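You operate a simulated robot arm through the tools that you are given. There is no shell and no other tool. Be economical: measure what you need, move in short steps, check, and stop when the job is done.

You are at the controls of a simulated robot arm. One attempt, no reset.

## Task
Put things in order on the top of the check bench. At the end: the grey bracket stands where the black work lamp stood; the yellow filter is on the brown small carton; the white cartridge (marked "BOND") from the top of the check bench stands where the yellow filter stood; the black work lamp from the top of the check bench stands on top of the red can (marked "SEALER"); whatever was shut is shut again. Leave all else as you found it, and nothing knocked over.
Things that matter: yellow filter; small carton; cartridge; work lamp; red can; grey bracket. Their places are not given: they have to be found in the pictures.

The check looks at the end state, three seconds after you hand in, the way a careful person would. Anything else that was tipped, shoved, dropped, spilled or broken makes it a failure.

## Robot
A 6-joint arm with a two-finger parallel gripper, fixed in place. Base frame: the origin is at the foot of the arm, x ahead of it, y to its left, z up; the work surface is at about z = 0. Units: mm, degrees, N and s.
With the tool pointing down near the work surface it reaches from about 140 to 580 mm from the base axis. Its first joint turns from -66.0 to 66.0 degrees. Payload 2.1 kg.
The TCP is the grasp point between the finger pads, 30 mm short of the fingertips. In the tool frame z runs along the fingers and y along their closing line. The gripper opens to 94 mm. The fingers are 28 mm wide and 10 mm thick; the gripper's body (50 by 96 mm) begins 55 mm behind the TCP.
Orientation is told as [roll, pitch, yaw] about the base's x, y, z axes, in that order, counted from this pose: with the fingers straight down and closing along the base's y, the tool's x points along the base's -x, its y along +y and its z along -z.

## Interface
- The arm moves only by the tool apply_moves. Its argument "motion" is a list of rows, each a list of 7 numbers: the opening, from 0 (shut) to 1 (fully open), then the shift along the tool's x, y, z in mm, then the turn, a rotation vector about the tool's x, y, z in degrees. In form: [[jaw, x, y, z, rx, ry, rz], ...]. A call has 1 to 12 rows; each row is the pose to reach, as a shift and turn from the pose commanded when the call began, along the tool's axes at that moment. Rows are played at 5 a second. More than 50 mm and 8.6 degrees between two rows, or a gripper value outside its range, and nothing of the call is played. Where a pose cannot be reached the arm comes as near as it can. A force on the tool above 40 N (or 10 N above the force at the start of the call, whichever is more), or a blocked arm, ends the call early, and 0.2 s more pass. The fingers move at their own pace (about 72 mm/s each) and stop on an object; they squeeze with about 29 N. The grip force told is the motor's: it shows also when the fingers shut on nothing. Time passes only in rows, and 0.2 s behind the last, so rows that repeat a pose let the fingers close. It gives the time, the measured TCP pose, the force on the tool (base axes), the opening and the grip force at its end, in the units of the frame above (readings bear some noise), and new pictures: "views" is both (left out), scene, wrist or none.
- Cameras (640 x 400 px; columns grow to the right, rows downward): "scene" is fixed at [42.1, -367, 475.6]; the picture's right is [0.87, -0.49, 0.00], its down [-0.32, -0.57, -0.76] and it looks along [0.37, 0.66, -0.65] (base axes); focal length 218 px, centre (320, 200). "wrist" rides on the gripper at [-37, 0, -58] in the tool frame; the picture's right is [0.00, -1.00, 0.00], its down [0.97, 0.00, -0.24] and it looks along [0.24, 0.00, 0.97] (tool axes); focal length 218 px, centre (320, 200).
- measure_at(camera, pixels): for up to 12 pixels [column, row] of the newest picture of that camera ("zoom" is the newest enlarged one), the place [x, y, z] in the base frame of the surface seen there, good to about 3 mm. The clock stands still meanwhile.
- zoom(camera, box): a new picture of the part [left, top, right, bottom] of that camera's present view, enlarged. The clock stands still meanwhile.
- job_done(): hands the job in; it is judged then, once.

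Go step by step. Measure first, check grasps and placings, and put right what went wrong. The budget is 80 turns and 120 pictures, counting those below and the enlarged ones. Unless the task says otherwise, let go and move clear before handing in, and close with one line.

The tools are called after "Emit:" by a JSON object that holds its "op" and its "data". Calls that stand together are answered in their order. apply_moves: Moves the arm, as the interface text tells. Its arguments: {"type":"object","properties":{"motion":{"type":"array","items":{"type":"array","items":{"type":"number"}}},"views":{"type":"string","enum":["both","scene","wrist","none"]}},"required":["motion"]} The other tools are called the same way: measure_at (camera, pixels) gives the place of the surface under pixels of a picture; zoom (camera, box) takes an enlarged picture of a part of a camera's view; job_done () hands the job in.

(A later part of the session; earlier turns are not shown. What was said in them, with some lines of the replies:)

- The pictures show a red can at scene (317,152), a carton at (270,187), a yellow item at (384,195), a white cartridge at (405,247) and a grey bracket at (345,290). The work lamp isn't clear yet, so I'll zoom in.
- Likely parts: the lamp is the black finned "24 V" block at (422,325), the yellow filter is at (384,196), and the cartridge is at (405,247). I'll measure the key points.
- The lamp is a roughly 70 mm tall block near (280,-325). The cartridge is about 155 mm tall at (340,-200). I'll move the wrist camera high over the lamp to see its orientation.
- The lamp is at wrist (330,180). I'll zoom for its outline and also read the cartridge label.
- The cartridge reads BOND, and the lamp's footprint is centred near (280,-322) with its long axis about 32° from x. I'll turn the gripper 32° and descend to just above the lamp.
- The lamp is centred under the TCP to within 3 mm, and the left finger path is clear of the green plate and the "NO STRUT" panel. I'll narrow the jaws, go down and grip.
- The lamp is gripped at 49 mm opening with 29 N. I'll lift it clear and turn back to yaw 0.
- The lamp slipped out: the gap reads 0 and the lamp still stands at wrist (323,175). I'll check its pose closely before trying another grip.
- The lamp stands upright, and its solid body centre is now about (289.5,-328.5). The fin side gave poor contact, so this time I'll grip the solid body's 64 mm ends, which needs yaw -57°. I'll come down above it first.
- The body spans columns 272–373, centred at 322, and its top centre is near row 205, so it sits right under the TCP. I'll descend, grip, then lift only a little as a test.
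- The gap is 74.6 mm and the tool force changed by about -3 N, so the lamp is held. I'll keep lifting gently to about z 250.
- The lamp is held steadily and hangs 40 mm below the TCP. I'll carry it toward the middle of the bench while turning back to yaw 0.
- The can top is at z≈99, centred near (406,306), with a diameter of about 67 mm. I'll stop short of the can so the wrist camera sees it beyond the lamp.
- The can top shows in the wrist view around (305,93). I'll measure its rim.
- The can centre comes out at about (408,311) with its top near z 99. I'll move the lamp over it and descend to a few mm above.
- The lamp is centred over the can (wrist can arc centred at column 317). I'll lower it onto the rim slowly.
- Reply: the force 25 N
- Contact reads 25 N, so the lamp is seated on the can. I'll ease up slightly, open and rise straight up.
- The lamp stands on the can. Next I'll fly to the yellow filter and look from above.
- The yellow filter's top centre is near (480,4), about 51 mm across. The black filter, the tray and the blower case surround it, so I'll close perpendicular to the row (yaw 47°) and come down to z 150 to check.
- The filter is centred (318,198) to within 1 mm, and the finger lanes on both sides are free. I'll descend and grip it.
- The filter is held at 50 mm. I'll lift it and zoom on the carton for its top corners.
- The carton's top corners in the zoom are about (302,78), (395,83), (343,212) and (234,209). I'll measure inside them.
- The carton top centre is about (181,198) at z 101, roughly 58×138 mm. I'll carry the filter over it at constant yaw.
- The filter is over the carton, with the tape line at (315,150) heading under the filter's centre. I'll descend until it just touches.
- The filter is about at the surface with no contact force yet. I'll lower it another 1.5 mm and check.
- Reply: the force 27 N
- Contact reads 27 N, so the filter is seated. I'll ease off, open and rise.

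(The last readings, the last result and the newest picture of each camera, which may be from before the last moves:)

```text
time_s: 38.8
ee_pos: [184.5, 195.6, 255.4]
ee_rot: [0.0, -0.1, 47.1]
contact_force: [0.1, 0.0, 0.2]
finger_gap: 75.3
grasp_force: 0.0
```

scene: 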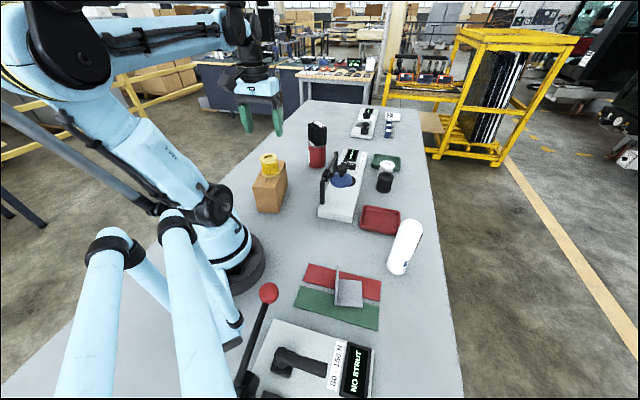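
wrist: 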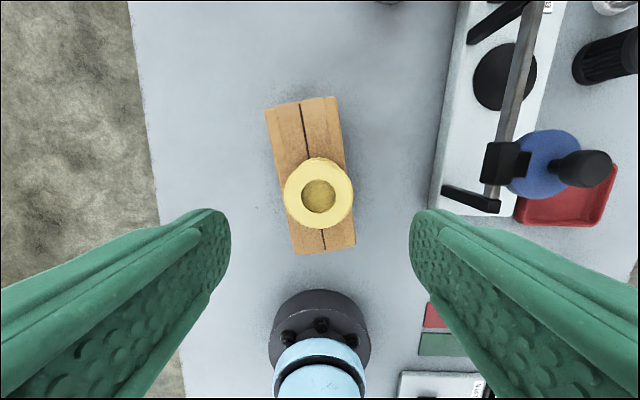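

The yellow filter stands on the carton. Next I'll fly to the cartridge and turn back to yaw 0.

Emit:
{"op": "apply_moves", "data": {"motion": [[1, 10, -20, -10, 0, 0, 3], [1, 30, -58, -20, 0, 0, 8], [1, 50, -98, -25, 0, 0, 13], [1, 70, -138, -25, 0, 0, 18], [1, 90, -178, -25, 0, 0, 24], [1, 111, -218, -25, 0, 0, 30], [1, 132, -259, -25, 0, 0, 36], [1, 153, -300, -25, 0, 0, 42], [1, 173, -340, -25, 0, 0, 47], [1, 187, -368, -25, 0, 0, 47], [1, 193.6, -379.6, -25, 0, 0, 47], [1, 193.6, -379.6, -25, 0, 0, 47]], "views": "wrist"}}

Emit:
{"op": "zoom", "data": {"camera": "wrist", "box": [220, 120, 420, 245]}}

```text
time_s: 41.4
ee_pos: [328.3, -204.7, 281.1]
ee_rot: [0.0, -0.2, -0.1]
contact_force: [0.5, -0.7, -0.1]
finger_gap: 94.1
grasp_force: 0.0
```

wrist: 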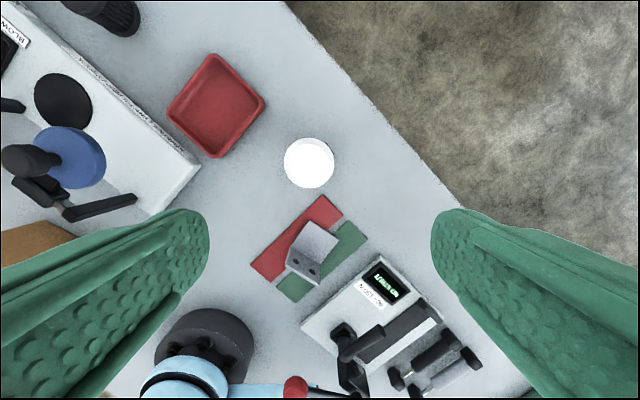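

```text
3.20 times, centred on (320, 182) of wrist
```

zoom: 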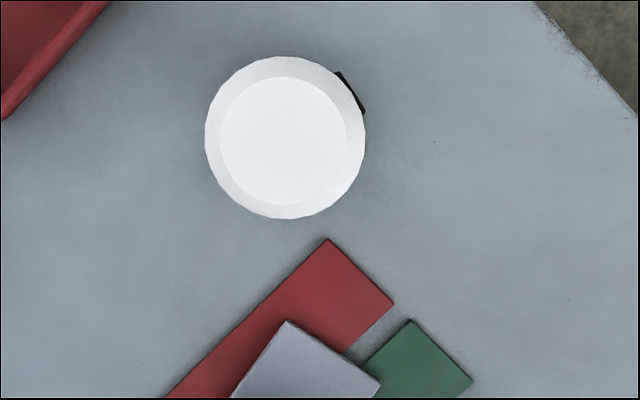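

The cartridge is seen nearly from above: circle centre about wrist (309,163), so it's near (350,-195) with a diameter of about 44 mm and a thin tag at its upper right. I'll turn to yaw -30° to keep the pads off the tag, and come above it.

Emit:
{"op": "measure_at", "data": {"camera": "wrist", "pixels": [[309, 162], [290, 162], [328, 162], [309, 144], [309, 180]]}}

Emit:
{"op": "apply_moves", "data": {"motion": [[1, -6, 3, 15, 0, 0, 8], [1, -12, 6, 30, 0, 0, 16], [1, -18, 8, 45, 0, 0, 24], [1, -21.7, 9.7, 60, 0, 0, 30], [1, -21.7, 9.7, 80, 0, 0, 30], [1, -21.7, 9.7, 80, 0, 0, 30]], "views": "wrist"}}

```text
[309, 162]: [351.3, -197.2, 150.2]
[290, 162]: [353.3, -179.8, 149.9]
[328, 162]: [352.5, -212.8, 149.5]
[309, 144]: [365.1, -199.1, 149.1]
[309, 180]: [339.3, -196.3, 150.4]
```

```text
time_s: 42.8
ee_pos: [349.2, -193.8, 199.1]
ee_rot: [0.1, 0.0, -30.0]
contact_force: [-0.1, 0.4, -0.5]
finger_gap: 93.8
grasp_force: 0.1
```

wrist: 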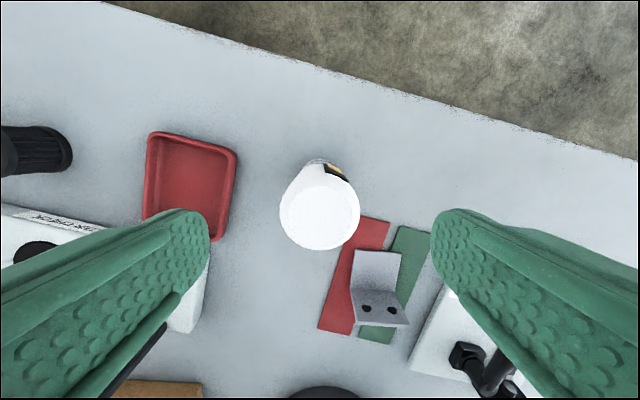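

The top circle is centred at (319,209), so I need about -4 mm in tool x. I'll go down to TCP z 104 and grip, then test-lift a little.

Emit:
{"op": "apply_moves", "data": {"motion": [[1, -4, 0, 10, 0, 0, 0], [1, -4, 0, 40, 0, 0, 0], [1, -4, 0, 75, 0, 0, 0], [1, -4, 0, 95, 0, 0, 0], [1, -4, 0, 95, 0, 0, 0], [0, -4, 0, 95, 0, 0, 0], [0, -4, 0, 95, 0, 0, 0], [0, -4, 0, 95, 0, 0, 0], [0, -4, 0, 95, 0, 0, 0], [0, -4, 0, 92, 0, 0, 0], [0, -4, 0, 86, 0, 0, 0], [0, -4, 0, 86, 0, 0, 0]], "views": "both"}}

```text
time_s: 45.4
ee_pos: [353.9, -196.6, 114.3]
ee_rot: [0.1, 0.0, -30.1]
contact_force: [-0.9, 0.2, -4.3]
finger_gap: 45.1
grasp_force: 28.7
```

scene: 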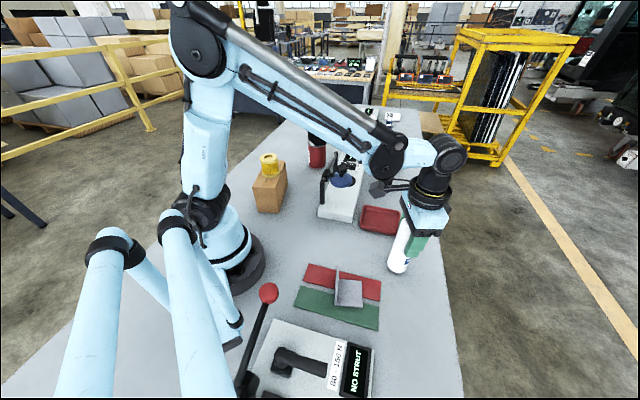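
wrist: 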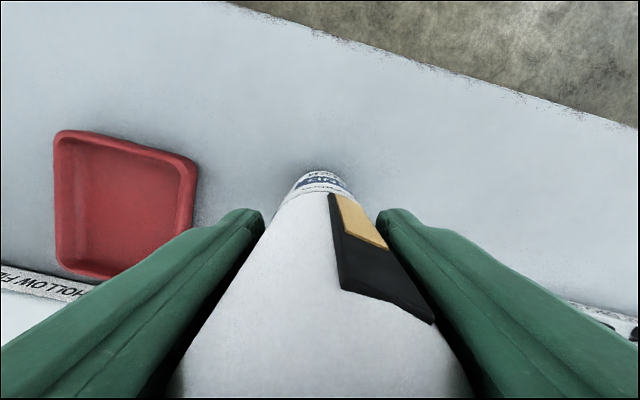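

The cartridge is held at 45 mm with about 4 N of load. I'll lift it and carry it over the filter's old spot at (480,5).

Emit:
{"op": "apply_moves", "data": {"motion": [[0, 0, 0, -20, 0, 0, 0], [0, 0, 0, -55, 0, 0, 0], [0, 0, 0, -95, 0, 0, 0], [0, -0.5, 15, -125, 0, 0, 0], [0, -2, 50, -140, 0, 0, 0], [0, -3, 90, -140, 0, 0, 0], [0, -4.5, 130, -140, 0, 0, 0], [0, -6, 170, -140, 0, 0, 0], [0, -7.5, 210, -140, 0, 0, 0], [0, -8.3, 232, -140, 0, 0, 0], [0, -8.3, 237.6, -140, 0, 0, 0], [0, -8.3, 237.6, -140, 0, 0, 0]], "views": "both"}}

```text
time_s: 48.0
ee_pos: [481.4, 5.4, 254.4]
ee_rot: [0.2, 0.1, -30.1]
contact_force: [0.2, 0.3, -2.8]
finger_gap: 45.0
grasp_force: 29.0
```

scene: 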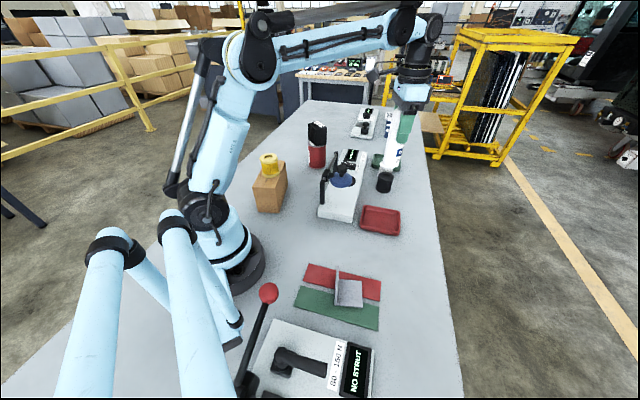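
wrist: 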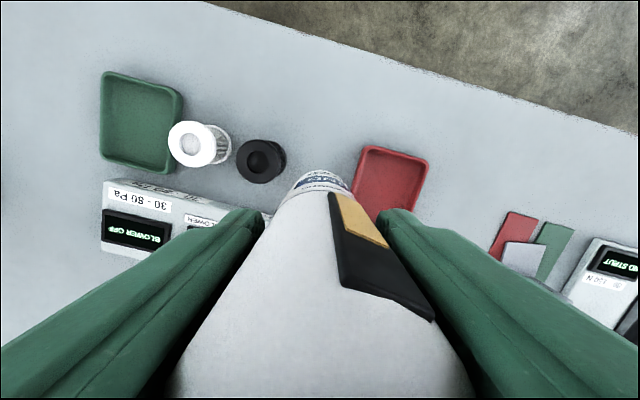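

The cartridge hangs over the gap between the black filter (260,160) and the red tray (390,175). I'll descend to about 5 mm above the bench and check clearances.

Emit:
{"op": "apply_moves", "data": {"motion": [[0, 0.5, -0.5, 30, 0, 0, 0], [0, 0.5, -0.5, 65, 0, 0, 0], [0, 0.5, -0.5, 95, 0, 0, 0], [0, 0.5, -0.5, 120, 0, 0, 0], [0, 0.5, -0.5, 136, 0, 0, 0], [0, 0.5, -0.5, 145, 0, 0, 0], [0, 0.5, -0.5, 145, 0, 0, 0]], "views": "wrist"}}

Emit:
{"op": "zoom", "data": {"camera": "scene", "box": [340, 140, 440, 240]}}

```text
time_s: 49.6
ee_pos: [479.7, 6.0, 108.2]
ee_rot: [0.2, 0.0, -30.0]
contact_force: [0.5, 0.4, -3.0]
finger_gap: 45.0
grasp_force: 28.9
```

wrist: 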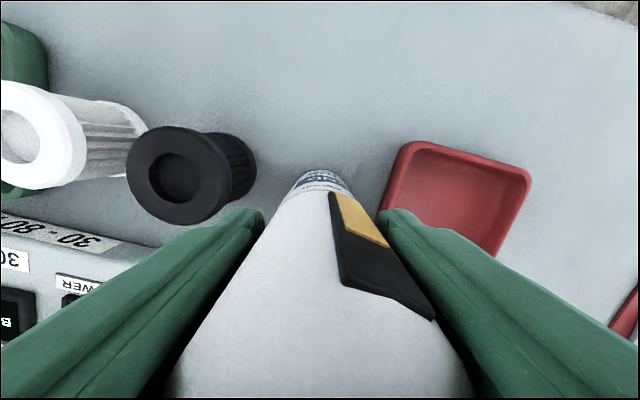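

```text
4.00 times, centred on (390, 190) of scene
```

zoom: 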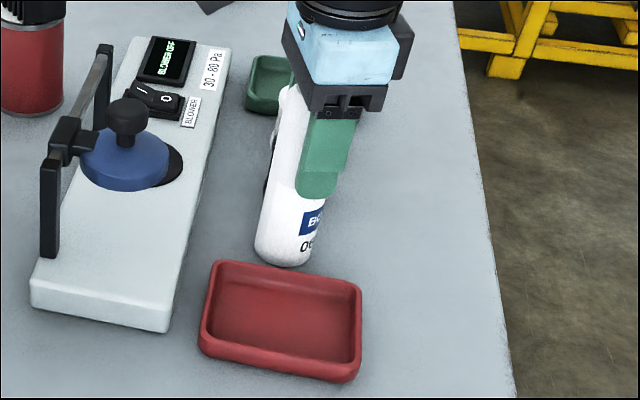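

There is clearance all around and the filter tops sit below the fingertips. I'll lower it to contact.

Emit:
{"op": "apply_moves", "data": {"motion": [[0, 0, 0, 1.5, 0, 0, 0], [0, 0, 0, 3, 0, 0, 0], [0, 0, 0, 4.2, 0, 0, 0], [0, 0, 0, 4.2, 0, 0, 0]], "views": "none"}}

```text
time_s: 50.6
ee_pos: [479.6, 6.0, 105.0]
ee_rot: [0.1, 0.0, -29.8]
contact_force: [-2.4, 4.2, 27.5]
finger_gap: 44.9
grasp_force: 29.0
```

It's in contact at 27 N. I'll ease off 1 mm, open, and rise well above the cartridge top.

Emit:
{"op": "apply_moves", "data": {"motion": [[0, 0, 0, -1, 0, 0, 0], [0.7, 0, 0, -1, 0, 0, 0], [0.9, 0, 0, -1, 0, 0, 0], [0.9, 0, 0, -1, 0, 0, 0], [0.9, 0, 0, -20, 0, 0, 0], [0.9, 0, 0, -60, 0, 0, 0], [0.9, 0, 0, -105, 0, 0, 0], [0.9, 0, 0, -150, 0, 0, 0], [0.9, 0, 0, -170, 0, 0, 0], [0.9, 0, 0, -170, 0, 0, 0]], "views": "both"}}

Emit:
{"op": "zoom", "data": {"camera": "scene", "box": [340, 140, 440, 240]}}

```text
time_s: 52.8
ee_pos: [479.1, 7.0, 273.5]
ee_rot: [0.2, 0.0, -30.0]
contact_force: [0.6, -0.9, 0.1]
finger_gap: 84.7
grasp_force: 0.1
```

scene: 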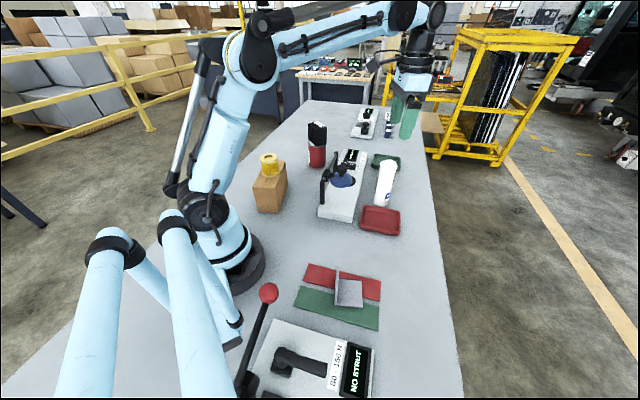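
wrist: 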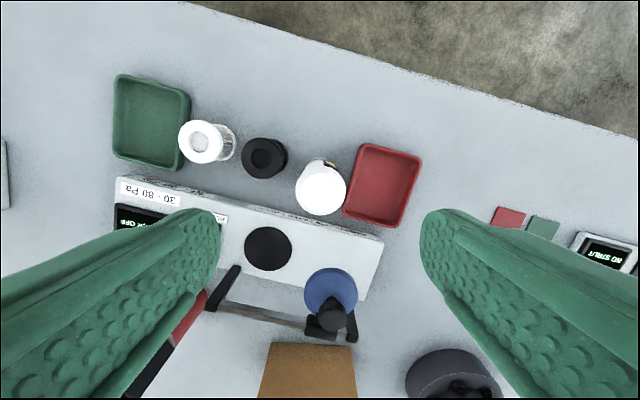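

```text
4.00 times, centred on (390, 190) of scene
```

zoom: 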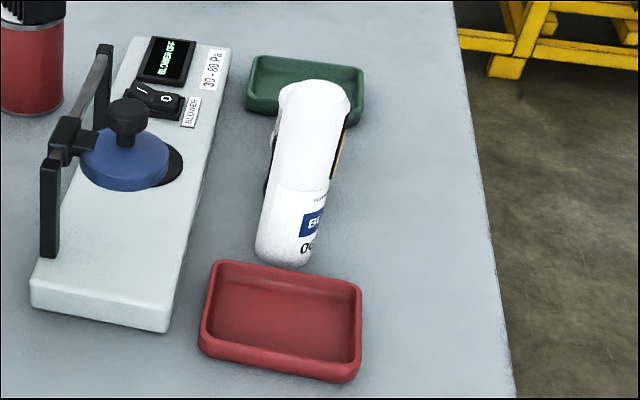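

The cartridge stands on the filter's old spot, clear of the black filter and the tray. Next I'll move above the grey bracket for a good look.

Emit:
{"op": "apply_moves", "data": {"motion": [[1, 6, -18, 0, 0, 0, -2], [1, 19, -54, 0, 0, 0, -6], [1, 32, -92, 0, 0, 0, -10], [1, 46, -132, 0, 0, 0, -15], [1, 60, -172, 0, 0, 0, -20], [1, 74, -212, 0, 0, 0, -25], [1, 88, -250, 0, 0, 0, -30], [1, 97, -276, 5, 0, 0, -30], [1, 99.8, -285.1, 10, 0, 0, -30], [1, 99.8, -285.1, 10, 0, 0, -30]], "views": "wrist"}}

Emit:
{"op": "zoom", "data": {"camera": "wrist", "box": [230, 130, 430, 270]}}

```text
time_s: 55.0
ee_pos: [250.6, -190.9, 265.7]
ee_rot: [0.0, -0.2, -0.1]
contact_force: [0.2, -0.1, 0.7]
finger_gap: 94.0
grasp_force: 0.1
```

wrist: 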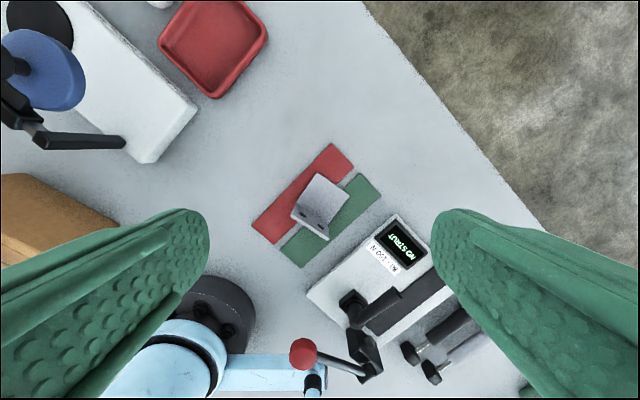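

```text
2.86 times, centred on (330, 200) of wrist
```

zoom: 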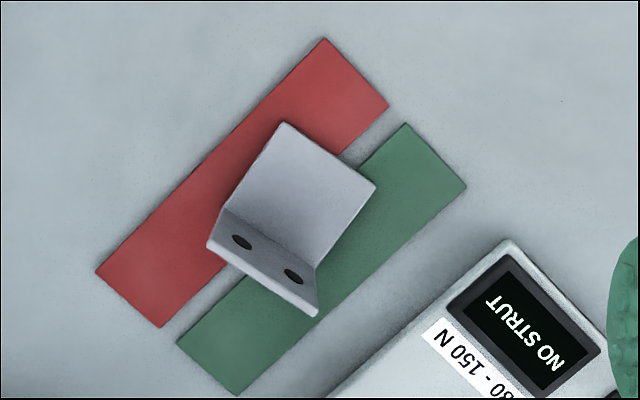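

The bracket is clear now: its holed upright plate has its top edge from zoom (207,245) to (317,317), and the flat plate lies up and to the right. I'll measure both.

Emit:
{"op": "measure_at", "data": {"camera": "zoom", "pixels": [[211, 245], [313, 313], [262, 281], [226, 212], [313, 266], [284, 128], [371, 187], [290, 200], [100, 270], [320, 50], [455, 185], [240, 385]]}}

```text
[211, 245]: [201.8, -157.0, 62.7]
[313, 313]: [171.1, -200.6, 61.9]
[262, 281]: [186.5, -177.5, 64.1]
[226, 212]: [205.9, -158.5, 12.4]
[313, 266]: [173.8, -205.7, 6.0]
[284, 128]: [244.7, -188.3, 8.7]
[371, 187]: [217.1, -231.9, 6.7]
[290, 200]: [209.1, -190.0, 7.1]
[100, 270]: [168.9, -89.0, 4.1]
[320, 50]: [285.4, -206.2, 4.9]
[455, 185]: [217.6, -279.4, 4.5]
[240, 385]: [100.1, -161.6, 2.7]
```

The upright plate's top mid is at (186.5,-179) with its top at z 62 and its plane at 55°. The footprint is 52×52 mm, centred near (209,-195). I'll check the height and place of the lever knob before going in.

Emit:
{"op": "measure_at", "data": {"camera": "wrist", "pixels": [[303, 352], [311, 352], [293, 352], [352, 366], [365, 345], [345, 297], [392, 218], [431, 255]]}}

Emit:
{"op": "apply_moves", "data": {"motion": [[1, 5, 1, 5, 0, 0, -8], [1, 12, 3, 10, 0, 0, -16], [1, 22, 5, 15, 0, 0, -24], [1, 32, 7, 20, 0, 0, -32], [0.7, 44, 9, 30, 0, 0, -40], [0.7, 56, 11, 40, 0, 0, -48], [0.7, 64, 12, 50, 0, 0, -55], [0.7, 64, 12, 60, 0, 0, -55], [0.7, 64, 12, 60, 0, 0, -55]], "views": "both"}}

```text
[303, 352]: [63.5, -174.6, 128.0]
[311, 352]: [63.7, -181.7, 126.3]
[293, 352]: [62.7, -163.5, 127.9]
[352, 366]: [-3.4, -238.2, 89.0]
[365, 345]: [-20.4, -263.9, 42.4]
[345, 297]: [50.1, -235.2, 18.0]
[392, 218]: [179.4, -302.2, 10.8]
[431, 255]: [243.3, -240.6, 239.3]
```

```text
time_s: 57.0
ee_pos: [186.1, -180.5, 203.1]
ee_rot: [0.0, -0.1, 55.0]
contact_force: [-0.4, -0.6, -1.2]
finger_gap: 65.9
grasp_force: 0.2
```

scene: 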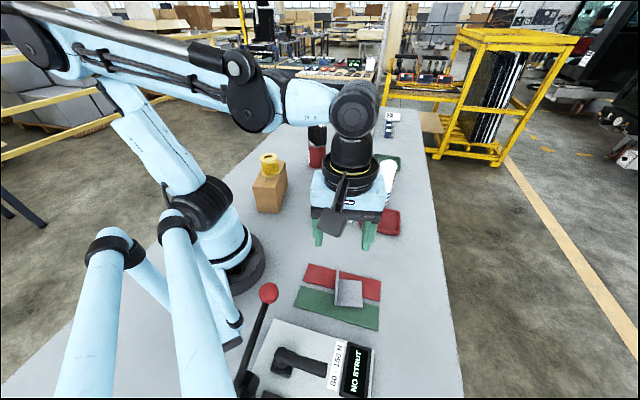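
wrist: 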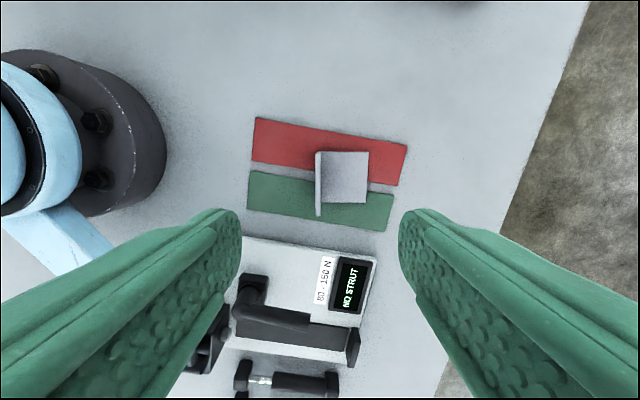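

The plate's top edge is at column 318, rows 152–216, aligned with the jaws. The lever knob is well away at (63,-175). I'll descend to TCP z 50 and grip, then test-lift.

Emit:
{"op": "apply_moves", "data": {"motion": [[0.7, -2, 1.5, 40, 0, 0, 0], [0.7, -2, 1.5, 80, 0, 0, 0], [0.7, -2, 1.5, 120, 0, 0, 0], [0.7, -2, 1.5, 145, 0, 0, 0], [0.7, -2, 1.5, 153, 0, 0, 0], [0.7, -2, 1.5, 153, 0, 0, 0]], "views": "wrist"}}

Emit:
{"op": "zoom", "data": {"camera": "scene", "box": [280, 200, 400, 340]}}

```text
time_s: 58.4
ee_pos: [187.2, -177.0, 51.7]
ee_rot: [-0.1, -0.1, 54.9]
contact_force: [-0.4, -0.1, -0.3]
finger_gap: 65.7
grasp_force: 0.1
```

wrist: 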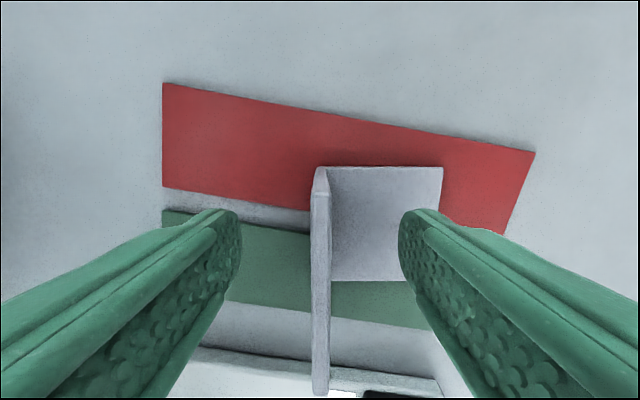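

```text
2.86 times, centred on (340, 270) of scene
```

zoom: 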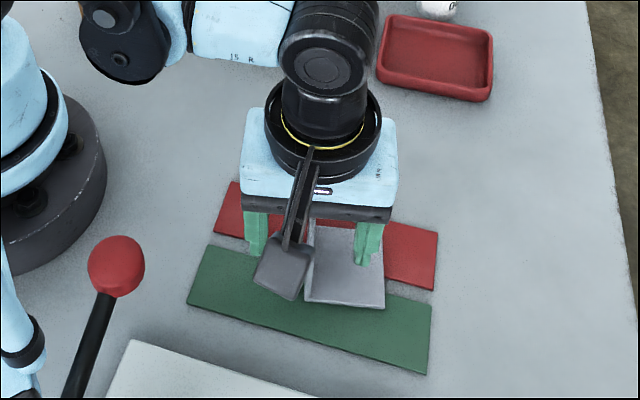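

The plate is between the fingers at column 320, and the fingertips clear the flat plate. I'll close and lift slowly.

Emit:
{"op": "apply_moves", "data": {"motion": [[0, 0, 0, 0, 0, 0, 0], [0, 0, 0, 0, 0, 0, 0], [0, 0, 0, 0, 0, 0, 0], [0, 0, 0, 0, 0, 0, 0], [0, 0, 0, -3, 0, 0, 0], [0, 0, 0, -8, 0, 0, 0], [0, 0, 0, -15, 0, 0, 0], [0, 0, 0, -25, 0, 0, 0], [0, 0, 0, -25, 0, 0, 0]], "views": "both"}}

Emit:
{"op": "zoom", "data": {"camera": "scene", "box": [280, 200, 400, 340]}}

```text
time_s: 60.4
ee_pos: [185.9, -176.6, 77.8]
ee_rot: [0.1, -0.1, 55.0]
contact_force: [0.3, -0.2, -3.0]
finger_gap: 9.3
grasp_force: 29.1
```

scene: 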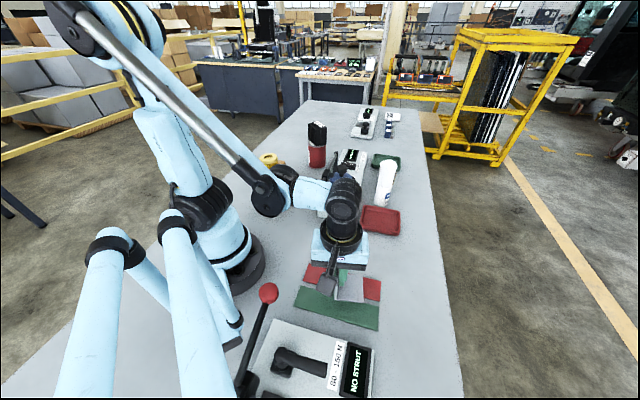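
wrist: 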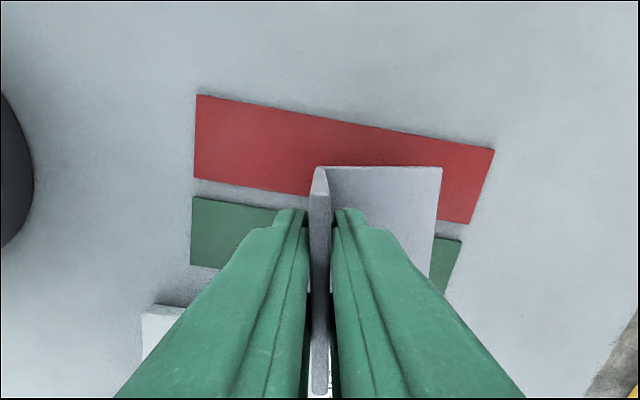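

```text
2.86 times, centred on (340, 270) of scene
```

zoom: 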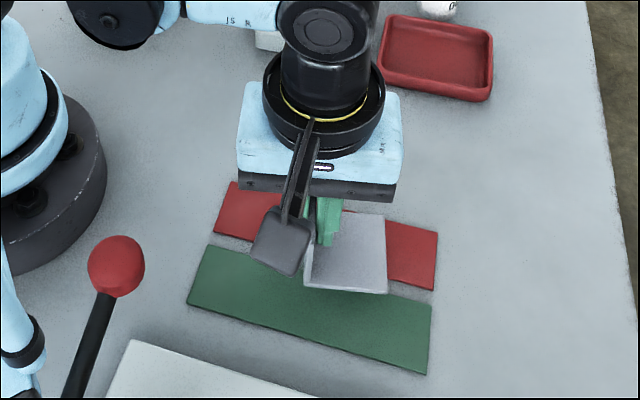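

The bracket is held (about 3 N, mats undisturbed). I'll lift and carry it to the lamp's old place, with the TCP at (261,-307) so its footprint centres on (280,-321).

Emit:
{"op": "apply_moves", "data": {"motion": [[0, 0, 0, -30, 0, 0, 0], [0, 0, 0, -60, 0, 0, 0], [0, 8, -17, -70, 0, 0, 0], [0, 22, -47, -70, 0, 0, 0], [0, 36, -77, -70, 0, 0, 0], [0, 50, -107, -70, 0, 0, 0], [0, 60, -128, -70, 0, 0, 0], [0, 64.2, -136.5, -70, 0, 0, 0], [0, 64.2, -136.5, -40, 0, 0, 0], [0, 64.2, -136.5, -10, 0, 0, 0], [0, 64.2, -136.5, 10, 0, 0, 0], [0, 64.2, -136.5, 10, 0, 0, 0]], "views": "both"}}

Emit:
{"op": "zoom", "data": {"camera": "scene", "box": [340, 250, 480, 370]}}

```text
time_s: 63.0
ee_pos: [261.3, -308.2, 65.9]
ee_rot: [-0.1, -0.1, 55.0]
contact_force: [0.2, 0.9, -2.0]
finger_gap: 9.4
grasp_force: 29.3
```

scene: 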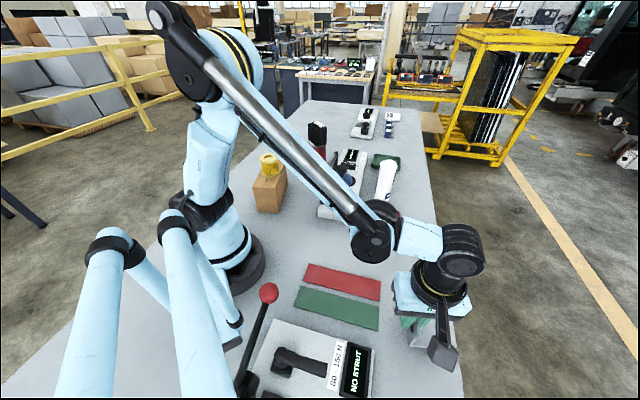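
wrist: 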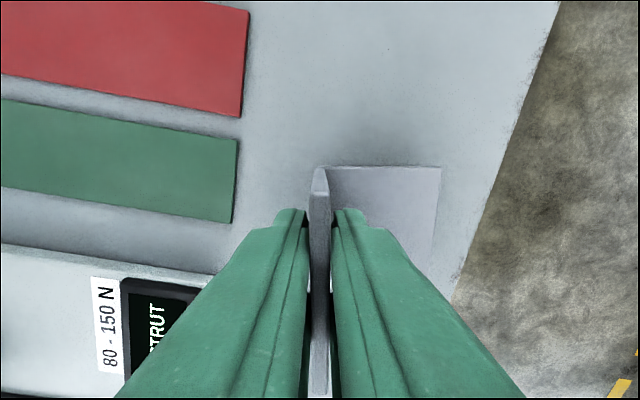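

```text
3.33 times, centred on (410, 310) of scene
```

zoom: 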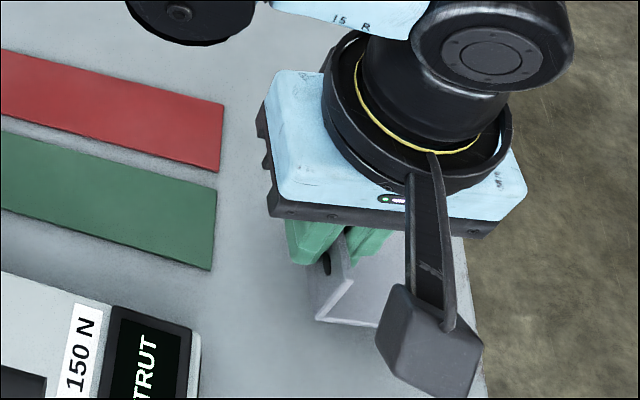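

The bracket hangs upright over free bench, clear of the panel and the edge. I'll lower it to contact.

Emit:
{"op": "apply_moves", "data": {"motion": [[0, 0, 0, 6, 0, 0, 0], [0, 0, 0, 12, 0, 0, 0], [0, 0, 0, 15, 0, 0, 0], [0, 0, 0, 17, 0, 0, 0], [0, 0, 0, 17, 0, 0, 0]], "views": "none"}}

```text
time_s: 64.2
ee_pos: [260.8, -308.4, 48.4]
ee_rot: [0.1, -0.1, 55.0]
contact_force: [0.0, 0.2, -2.8]
finger_gap: 9.5
grasp_force: 29.4
```

Emit:
{"op": "apply_moves", "data": {"motion": [[0, 0, 0, 1, 0, 0, 0], [0, 0, 0, 2, 0, 0, 0], [0, 0, 0, 2, 0, 0, 0]], "views": "none"}}

```text
time_s: 65.0
ee_pos: [261.2, -308.2, 48.2]
ee_rot: [0.0, -0.2, 55.0]
contact_force: [-3.5, 0.9, 24.6]
finger_gap: 9.4
grasp_force: 28.9
```

It's in contact at 25 N. I'll ease off, open halfway and rise.

Emit:
{"op": "apply_moves", "data": {"motion": [[0, 0, 0, -0.8, 0, 0, 0], [0.4, 0, 0, -0.8, 0, 0, 0], [0.5, 0, 0, -0.8, 0, 0, 0], [0.5, 0, 0, -0.8, 0, 0, 0], [0.5, 0, 0, -20, 0, 0, 0], [0.5, 0, 0, -60, 0, 0, 0], [0.5, 0, 0, -105, 0, 0, 0], [0.5, 0, 0, -150, 0, 0, 0], [0.5, 0, 0, -200, 0, 0, 0], [0.5, 0, 0, -220, 0, 0, 0], [0.5, 0, 0, -220, 0, 0, 0]], "views": "both"}}

Emit:
{"op": "zoom", "data": {"camera": "scene", "box": [220, 230, 460, 400]}}

Emit:
{"op": "zoom", "data": {"camera": "scene", "box": [240, 110, 440, 240]}}

```text
time_s: 67.4
ee_pos: [260.8, -308.1, 269.7]
ee_rot: [0.0, -0.1, 55.1]
contact_force: [0.5, -0.3, -0.2]
finger_gap: 46.9
grasp_force: 0.0
```

scene: 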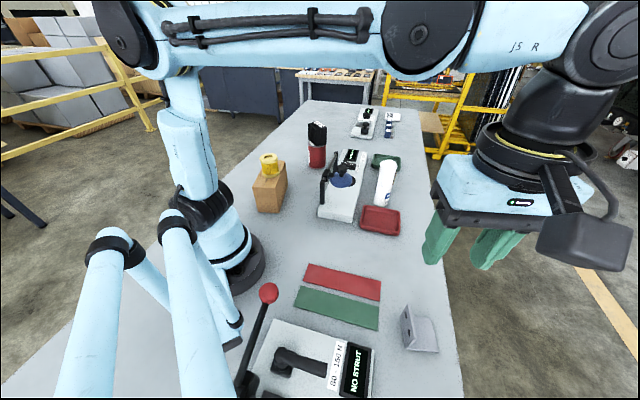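
wrist: 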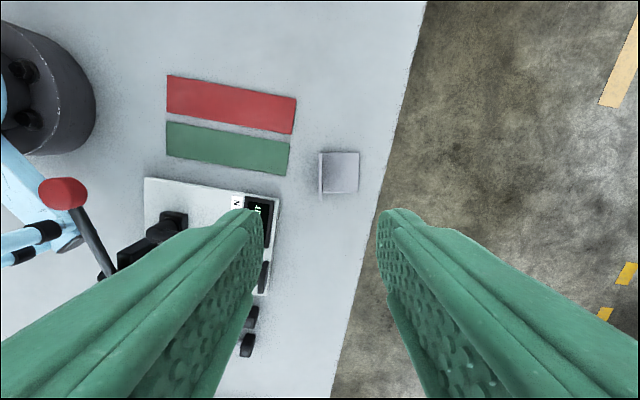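

```text
2.35 times, centred on (340, 315) of scene
```

zoom: 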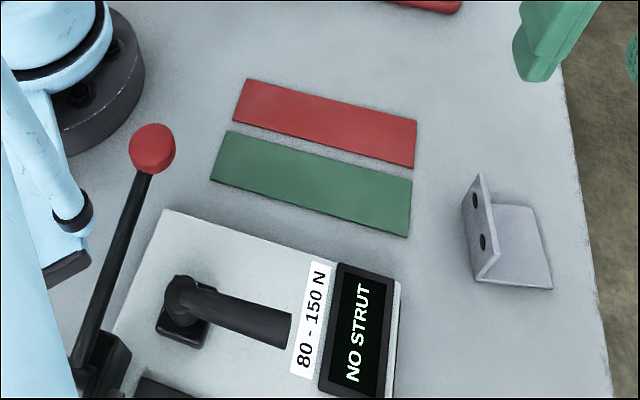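

```text
3.08 times, centred on (340, 175) of scene
```

zoom: 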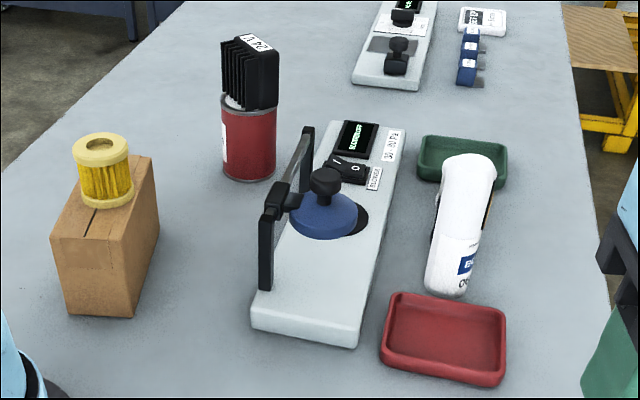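

The last pictures show all four moved items standing in place: lamp on the can, filter on the carton, cartridge on the filter's spot, bracket on the lamp's spot. Nothing else has moved and the gripper is clear, so I'm handing in.

Emit:
{"op": "job_done", "data": {}}

```text
The job is handed in.
```

The job is handed in: the lamp stands on the red can, the yellow filter on the small carton, the BOND cartridge on the filter's old spot, and the grey bracket on the lamp's old spot. The lamp slipped from my first grip but stayed upright, and nothing that was shut had to be opened.
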